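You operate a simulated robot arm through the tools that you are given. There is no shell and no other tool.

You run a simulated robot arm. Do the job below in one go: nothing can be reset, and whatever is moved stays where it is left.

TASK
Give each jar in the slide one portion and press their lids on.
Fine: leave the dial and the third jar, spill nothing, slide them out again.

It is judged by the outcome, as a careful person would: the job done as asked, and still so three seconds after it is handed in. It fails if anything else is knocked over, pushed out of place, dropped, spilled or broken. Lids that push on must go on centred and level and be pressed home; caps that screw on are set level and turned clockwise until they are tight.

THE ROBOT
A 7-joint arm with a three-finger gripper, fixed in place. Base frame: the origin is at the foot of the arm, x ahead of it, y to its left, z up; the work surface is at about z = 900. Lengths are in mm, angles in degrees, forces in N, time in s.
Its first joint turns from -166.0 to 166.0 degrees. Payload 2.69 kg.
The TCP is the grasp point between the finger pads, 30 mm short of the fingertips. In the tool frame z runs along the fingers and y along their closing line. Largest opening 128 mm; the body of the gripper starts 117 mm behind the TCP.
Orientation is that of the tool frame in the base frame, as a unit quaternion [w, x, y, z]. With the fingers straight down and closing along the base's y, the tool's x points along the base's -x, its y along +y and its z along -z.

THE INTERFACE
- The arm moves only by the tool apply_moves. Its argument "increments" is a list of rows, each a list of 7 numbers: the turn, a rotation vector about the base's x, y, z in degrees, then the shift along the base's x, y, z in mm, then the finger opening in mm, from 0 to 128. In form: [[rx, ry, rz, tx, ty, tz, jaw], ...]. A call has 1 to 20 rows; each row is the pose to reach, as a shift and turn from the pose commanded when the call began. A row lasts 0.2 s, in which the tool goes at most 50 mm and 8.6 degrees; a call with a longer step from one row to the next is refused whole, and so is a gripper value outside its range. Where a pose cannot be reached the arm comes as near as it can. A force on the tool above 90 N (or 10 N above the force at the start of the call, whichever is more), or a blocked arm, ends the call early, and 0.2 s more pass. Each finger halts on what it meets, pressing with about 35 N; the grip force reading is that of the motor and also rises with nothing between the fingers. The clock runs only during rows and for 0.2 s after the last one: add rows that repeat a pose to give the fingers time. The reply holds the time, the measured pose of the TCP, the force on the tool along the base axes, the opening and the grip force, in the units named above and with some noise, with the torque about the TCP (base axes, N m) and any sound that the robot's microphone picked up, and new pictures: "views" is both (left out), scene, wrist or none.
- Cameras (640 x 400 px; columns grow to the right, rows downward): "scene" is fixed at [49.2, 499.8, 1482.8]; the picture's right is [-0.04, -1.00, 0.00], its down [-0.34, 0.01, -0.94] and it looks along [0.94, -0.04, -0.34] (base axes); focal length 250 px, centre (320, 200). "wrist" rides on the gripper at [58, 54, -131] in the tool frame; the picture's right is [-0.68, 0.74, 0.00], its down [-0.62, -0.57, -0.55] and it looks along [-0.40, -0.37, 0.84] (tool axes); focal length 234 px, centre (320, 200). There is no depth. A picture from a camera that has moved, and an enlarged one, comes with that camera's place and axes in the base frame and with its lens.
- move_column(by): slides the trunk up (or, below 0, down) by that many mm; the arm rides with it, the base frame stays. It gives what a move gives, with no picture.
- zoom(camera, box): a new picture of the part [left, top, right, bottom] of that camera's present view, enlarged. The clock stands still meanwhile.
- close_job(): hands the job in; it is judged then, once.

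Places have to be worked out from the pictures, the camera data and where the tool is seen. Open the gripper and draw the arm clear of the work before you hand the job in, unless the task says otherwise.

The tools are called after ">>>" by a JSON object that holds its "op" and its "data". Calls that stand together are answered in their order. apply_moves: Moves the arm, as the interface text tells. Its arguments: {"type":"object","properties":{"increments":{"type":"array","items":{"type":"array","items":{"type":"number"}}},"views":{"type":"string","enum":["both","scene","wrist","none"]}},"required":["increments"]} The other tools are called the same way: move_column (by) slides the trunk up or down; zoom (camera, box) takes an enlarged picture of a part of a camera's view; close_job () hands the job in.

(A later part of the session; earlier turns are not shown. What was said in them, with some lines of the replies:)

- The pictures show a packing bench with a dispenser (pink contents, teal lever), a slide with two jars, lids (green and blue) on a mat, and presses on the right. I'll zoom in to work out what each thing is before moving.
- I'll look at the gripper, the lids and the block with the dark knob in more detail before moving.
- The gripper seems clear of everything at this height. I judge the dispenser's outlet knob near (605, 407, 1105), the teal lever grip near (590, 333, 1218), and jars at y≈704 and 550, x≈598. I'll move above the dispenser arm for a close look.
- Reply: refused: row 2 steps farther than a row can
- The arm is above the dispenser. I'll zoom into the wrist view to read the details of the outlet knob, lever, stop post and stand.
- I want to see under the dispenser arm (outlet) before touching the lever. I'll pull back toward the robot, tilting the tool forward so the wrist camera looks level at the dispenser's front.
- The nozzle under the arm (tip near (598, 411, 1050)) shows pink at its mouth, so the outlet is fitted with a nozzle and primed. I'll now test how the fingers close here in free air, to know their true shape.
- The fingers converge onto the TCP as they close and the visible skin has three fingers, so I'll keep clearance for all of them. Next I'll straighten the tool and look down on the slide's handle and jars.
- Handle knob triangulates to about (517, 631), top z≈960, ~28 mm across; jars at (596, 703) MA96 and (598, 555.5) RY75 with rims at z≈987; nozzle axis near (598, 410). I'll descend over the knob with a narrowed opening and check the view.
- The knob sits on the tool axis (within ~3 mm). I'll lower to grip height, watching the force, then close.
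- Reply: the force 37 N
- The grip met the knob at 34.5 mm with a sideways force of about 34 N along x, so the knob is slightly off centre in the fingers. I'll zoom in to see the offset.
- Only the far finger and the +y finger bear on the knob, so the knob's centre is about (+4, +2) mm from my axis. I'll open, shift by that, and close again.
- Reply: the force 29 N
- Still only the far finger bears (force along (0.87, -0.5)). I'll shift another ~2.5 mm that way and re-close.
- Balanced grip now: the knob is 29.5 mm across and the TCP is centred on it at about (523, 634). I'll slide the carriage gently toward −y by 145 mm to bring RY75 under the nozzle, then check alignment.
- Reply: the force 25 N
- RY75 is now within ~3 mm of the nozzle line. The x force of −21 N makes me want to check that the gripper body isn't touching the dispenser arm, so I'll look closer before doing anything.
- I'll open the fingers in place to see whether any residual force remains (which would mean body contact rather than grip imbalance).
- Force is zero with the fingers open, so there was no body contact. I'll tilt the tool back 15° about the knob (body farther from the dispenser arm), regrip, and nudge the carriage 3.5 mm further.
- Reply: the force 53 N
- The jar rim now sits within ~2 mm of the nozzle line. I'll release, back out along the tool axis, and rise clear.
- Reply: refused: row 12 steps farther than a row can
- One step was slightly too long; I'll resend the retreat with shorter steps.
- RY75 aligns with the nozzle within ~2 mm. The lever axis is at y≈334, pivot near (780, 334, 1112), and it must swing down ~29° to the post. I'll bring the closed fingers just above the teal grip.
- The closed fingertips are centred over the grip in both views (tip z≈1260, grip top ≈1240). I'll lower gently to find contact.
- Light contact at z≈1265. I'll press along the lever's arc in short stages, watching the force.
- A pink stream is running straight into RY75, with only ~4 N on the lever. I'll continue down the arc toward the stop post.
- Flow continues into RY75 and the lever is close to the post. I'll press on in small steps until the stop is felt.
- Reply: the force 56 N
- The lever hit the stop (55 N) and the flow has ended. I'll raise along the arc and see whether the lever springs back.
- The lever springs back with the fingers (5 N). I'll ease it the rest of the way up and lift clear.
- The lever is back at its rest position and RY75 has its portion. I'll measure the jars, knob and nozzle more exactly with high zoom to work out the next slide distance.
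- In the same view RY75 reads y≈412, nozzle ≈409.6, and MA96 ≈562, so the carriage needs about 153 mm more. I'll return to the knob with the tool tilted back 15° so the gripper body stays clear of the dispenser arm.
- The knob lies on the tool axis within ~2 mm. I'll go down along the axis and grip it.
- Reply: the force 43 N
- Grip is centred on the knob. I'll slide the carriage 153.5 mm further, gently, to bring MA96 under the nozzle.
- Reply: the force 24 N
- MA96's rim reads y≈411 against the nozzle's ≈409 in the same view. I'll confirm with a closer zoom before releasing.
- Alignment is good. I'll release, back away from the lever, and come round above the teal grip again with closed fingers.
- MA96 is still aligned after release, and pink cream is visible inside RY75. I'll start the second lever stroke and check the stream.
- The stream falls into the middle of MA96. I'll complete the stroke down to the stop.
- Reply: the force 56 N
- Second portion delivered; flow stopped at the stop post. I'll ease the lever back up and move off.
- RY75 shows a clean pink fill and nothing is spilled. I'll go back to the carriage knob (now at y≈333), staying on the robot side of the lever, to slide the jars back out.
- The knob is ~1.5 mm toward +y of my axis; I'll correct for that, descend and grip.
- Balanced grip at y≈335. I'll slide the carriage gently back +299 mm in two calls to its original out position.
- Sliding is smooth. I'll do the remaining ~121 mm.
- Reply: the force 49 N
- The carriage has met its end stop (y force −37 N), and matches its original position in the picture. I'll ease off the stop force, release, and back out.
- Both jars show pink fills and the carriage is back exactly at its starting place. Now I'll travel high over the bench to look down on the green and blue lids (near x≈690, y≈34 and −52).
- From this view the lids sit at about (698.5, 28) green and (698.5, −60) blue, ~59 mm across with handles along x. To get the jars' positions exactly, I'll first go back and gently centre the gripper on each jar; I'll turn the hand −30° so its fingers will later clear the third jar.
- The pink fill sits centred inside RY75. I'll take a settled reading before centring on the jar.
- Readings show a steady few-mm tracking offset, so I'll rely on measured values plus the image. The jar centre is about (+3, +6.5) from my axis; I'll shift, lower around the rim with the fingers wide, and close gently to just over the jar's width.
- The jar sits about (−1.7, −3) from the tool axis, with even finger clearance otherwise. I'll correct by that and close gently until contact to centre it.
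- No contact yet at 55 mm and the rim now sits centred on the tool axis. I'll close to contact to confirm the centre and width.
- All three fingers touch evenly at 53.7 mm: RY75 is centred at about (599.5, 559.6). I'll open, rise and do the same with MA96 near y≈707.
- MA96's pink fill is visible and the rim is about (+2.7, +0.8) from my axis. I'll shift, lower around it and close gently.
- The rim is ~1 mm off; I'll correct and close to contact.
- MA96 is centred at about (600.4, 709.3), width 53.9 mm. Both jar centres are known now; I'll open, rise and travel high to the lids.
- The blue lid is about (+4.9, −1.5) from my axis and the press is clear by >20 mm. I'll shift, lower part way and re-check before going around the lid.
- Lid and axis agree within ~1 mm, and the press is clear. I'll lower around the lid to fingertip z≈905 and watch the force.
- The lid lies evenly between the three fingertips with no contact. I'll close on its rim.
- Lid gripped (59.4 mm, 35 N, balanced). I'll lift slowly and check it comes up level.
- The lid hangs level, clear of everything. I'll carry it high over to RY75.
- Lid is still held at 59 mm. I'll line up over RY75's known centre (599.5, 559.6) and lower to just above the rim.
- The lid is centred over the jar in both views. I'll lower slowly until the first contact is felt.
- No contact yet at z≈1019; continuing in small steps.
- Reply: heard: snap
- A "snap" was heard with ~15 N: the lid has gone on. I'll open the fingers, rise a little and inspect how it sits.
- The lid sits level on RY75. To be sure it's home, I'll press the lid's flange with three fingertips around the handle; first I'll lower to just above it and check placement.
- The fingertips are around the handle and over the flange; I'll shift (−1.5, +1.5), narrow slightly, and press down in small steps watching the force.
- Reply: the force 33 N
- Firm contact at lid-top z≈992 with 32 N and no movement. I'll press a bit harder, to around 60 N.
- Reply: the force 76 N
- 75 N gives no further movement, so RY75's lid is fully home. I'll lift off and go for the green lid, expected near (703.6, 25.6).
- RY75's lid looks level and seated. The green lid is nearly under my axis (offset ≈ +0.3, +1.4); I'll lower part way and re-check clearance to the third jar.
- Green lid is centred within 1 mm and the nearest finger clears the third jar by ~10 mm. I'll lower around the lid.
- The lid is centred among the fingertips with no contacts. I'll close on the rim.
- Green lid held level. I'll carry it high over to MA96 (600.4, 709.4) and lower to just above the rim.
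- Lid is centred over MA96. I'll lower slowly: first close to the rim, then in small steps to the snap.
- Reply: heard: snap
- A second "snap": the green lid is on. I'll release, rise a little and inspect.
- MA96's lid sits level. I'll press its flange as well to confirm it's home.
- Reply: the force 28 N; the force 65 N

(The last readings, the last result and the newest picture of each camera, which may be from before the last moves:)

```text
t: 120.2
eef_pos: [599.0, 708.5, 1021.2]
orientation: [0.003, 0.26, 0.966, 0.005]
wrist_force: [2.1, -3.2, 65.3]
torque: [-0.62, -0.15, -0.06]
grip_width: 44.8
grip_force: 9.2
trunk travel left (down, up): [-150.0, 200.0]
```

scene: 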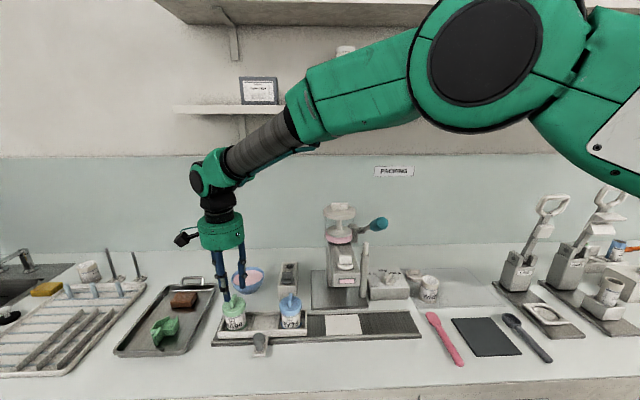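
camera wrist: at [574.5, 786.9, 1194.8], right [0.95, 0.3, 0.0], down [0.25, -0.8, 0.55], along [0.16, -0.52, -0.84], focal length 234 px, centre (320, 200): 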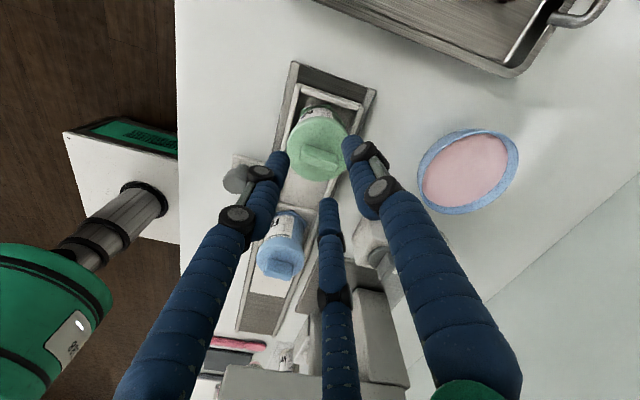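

Both lids stop at the same height (z≈1021.5) under 65–75 N, so both are fully home. I'll lift off, open the gripper and draw the arm clear.

>>> {"op": "apply_moves", "data": {"increments": [[0, 0, 0, 0, 0, 8, 44], [0, 0, 0, 0, 0, 40, 50], [0, 0, 0, 0, 0, 85, 80], [0, 0, 0, -10, -5, 130, 110], [0, 0, 0, -25, -15, 175, 128], [0, 0, 0, -40, -25, 220, 128], [0, 0, 5, -60, -40, 260, 128], [0, 0, 10, -85, -60, 295, 128], [0, 0, 15, -110, -85, 325, 128], [0, 0, 20, -140, -115, 345, 128], [0, 0, 25, -170, -150, 350, 128], [0, 0, 30, -195, -190, 350, 128]], "views": "both"}}

>>> {"op": "zoom", "data": {"camera": "scene", "box": [205, 250, 325, 360]}}

>>> {"op": "zoom", "data": {"camera": "scene", "box": [300, 190, 460, 350]}}

>>> {"op": "zoom", "data": {"camera": "scene", "box": [400, 170, 640, 370]}}

```text
t: 122.8
eef_pos: [400.2, 518.6, 1362.1]
orientation: [0.0, 0.0, 1.0, 0.0]
wrist_force: [-0.5, 0.7, 1.0]
torque: [0.01, -0.01, 0.04]
grip_width: 128.1
grip_force: 0.1
trunk travel left (down, up): [-150.0, 200.0]
camera wrist: at [341.0, 573.4, 1494.1], right [0.68, 0.74, 0.0], down [0.62, -0.57, 0.55], along [0.4, -0.37, -0.84], focal length 234 px, centre (320, 200)
```

scene: 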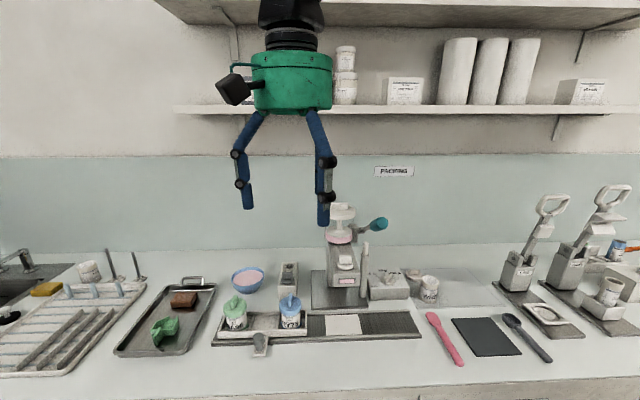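
wrist: 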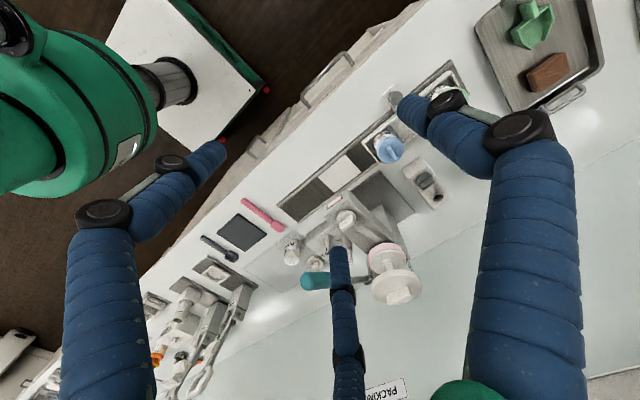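

```text
3.64 times, centred on (265, 305) of scene
camera zoom: at [49.2, 499.8, 1482.8], right [-0.04, -1.0, 0.0], down [-0.34, 0.01, -0.94], along [0.94, -0.04, -0.34], focal length 909 px, centre (520, -182)
```

zoom: 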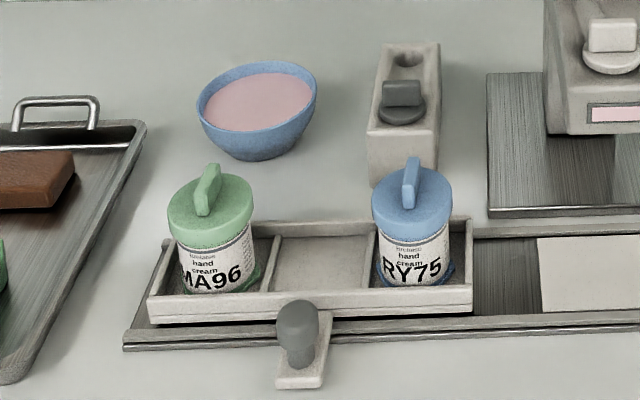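

```text
2.50 times, centred on (380, 270) of scene
camera zoom: at [49.2, 499.8, 1482.8], right [-0.04, -1.0, 0.0], down [-0.34, 0.01, -0.94], along [0.94, -0.04, -0.34], focal length 625 px, centre (170, 25)
```

zoom: 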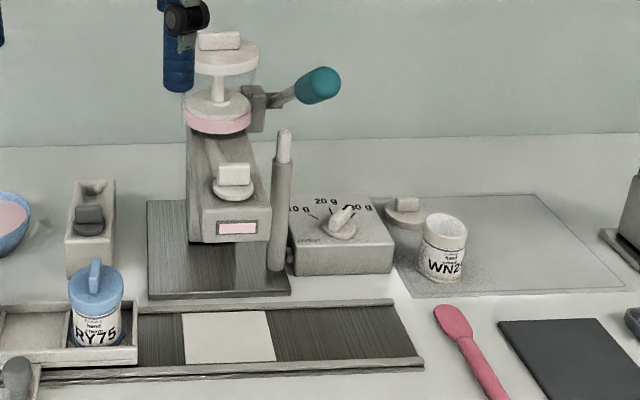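

```text
2.00 times, centred on (520, 270) of scene
camera zoom: at [49.2, 499.8, 1482.8], right [-0.04, -1.0, 0.0], down [-0.34, 0.01, -0.94], along [0.94, -0.04, -0.34], focal length 500 px, centre (-80, 60)
```

zoom: 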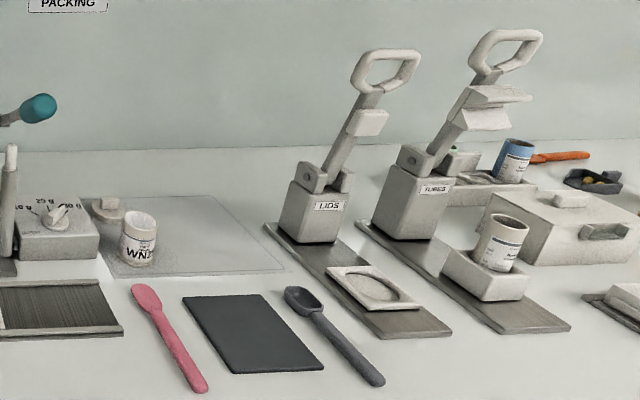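

Both jars are filled and lidded, level, and back in the out position. The lever is up, the dial is still at 30 g, the third jar is untouched, the white patch under the nozzle is clean, and the arm is clear with the gripper open. I'm handing in the job.

>>> {"op": "close_job", "data": {}}

```text
The job is handed in.
```

The job is handed in. Jars MA96 and RY75 each got one portion and have their matching lids pressed on, and the slide is back out where it started.

- **Portions:** each jar got one full lever stroke down to the stop. The stream fell inside each jar, and I saw no spills afterwards.
- **Lids:** green went on MA96 and blue on RY75. Each snapped on, and neither moved any further when I pressed it with about 65–75 N. Both look level and centred.
- **Left alone:** the dial still reads 30 g, and the third jar and its lid were not touched.

The lever is back up. The gripper is open and the arm is clear of the work.
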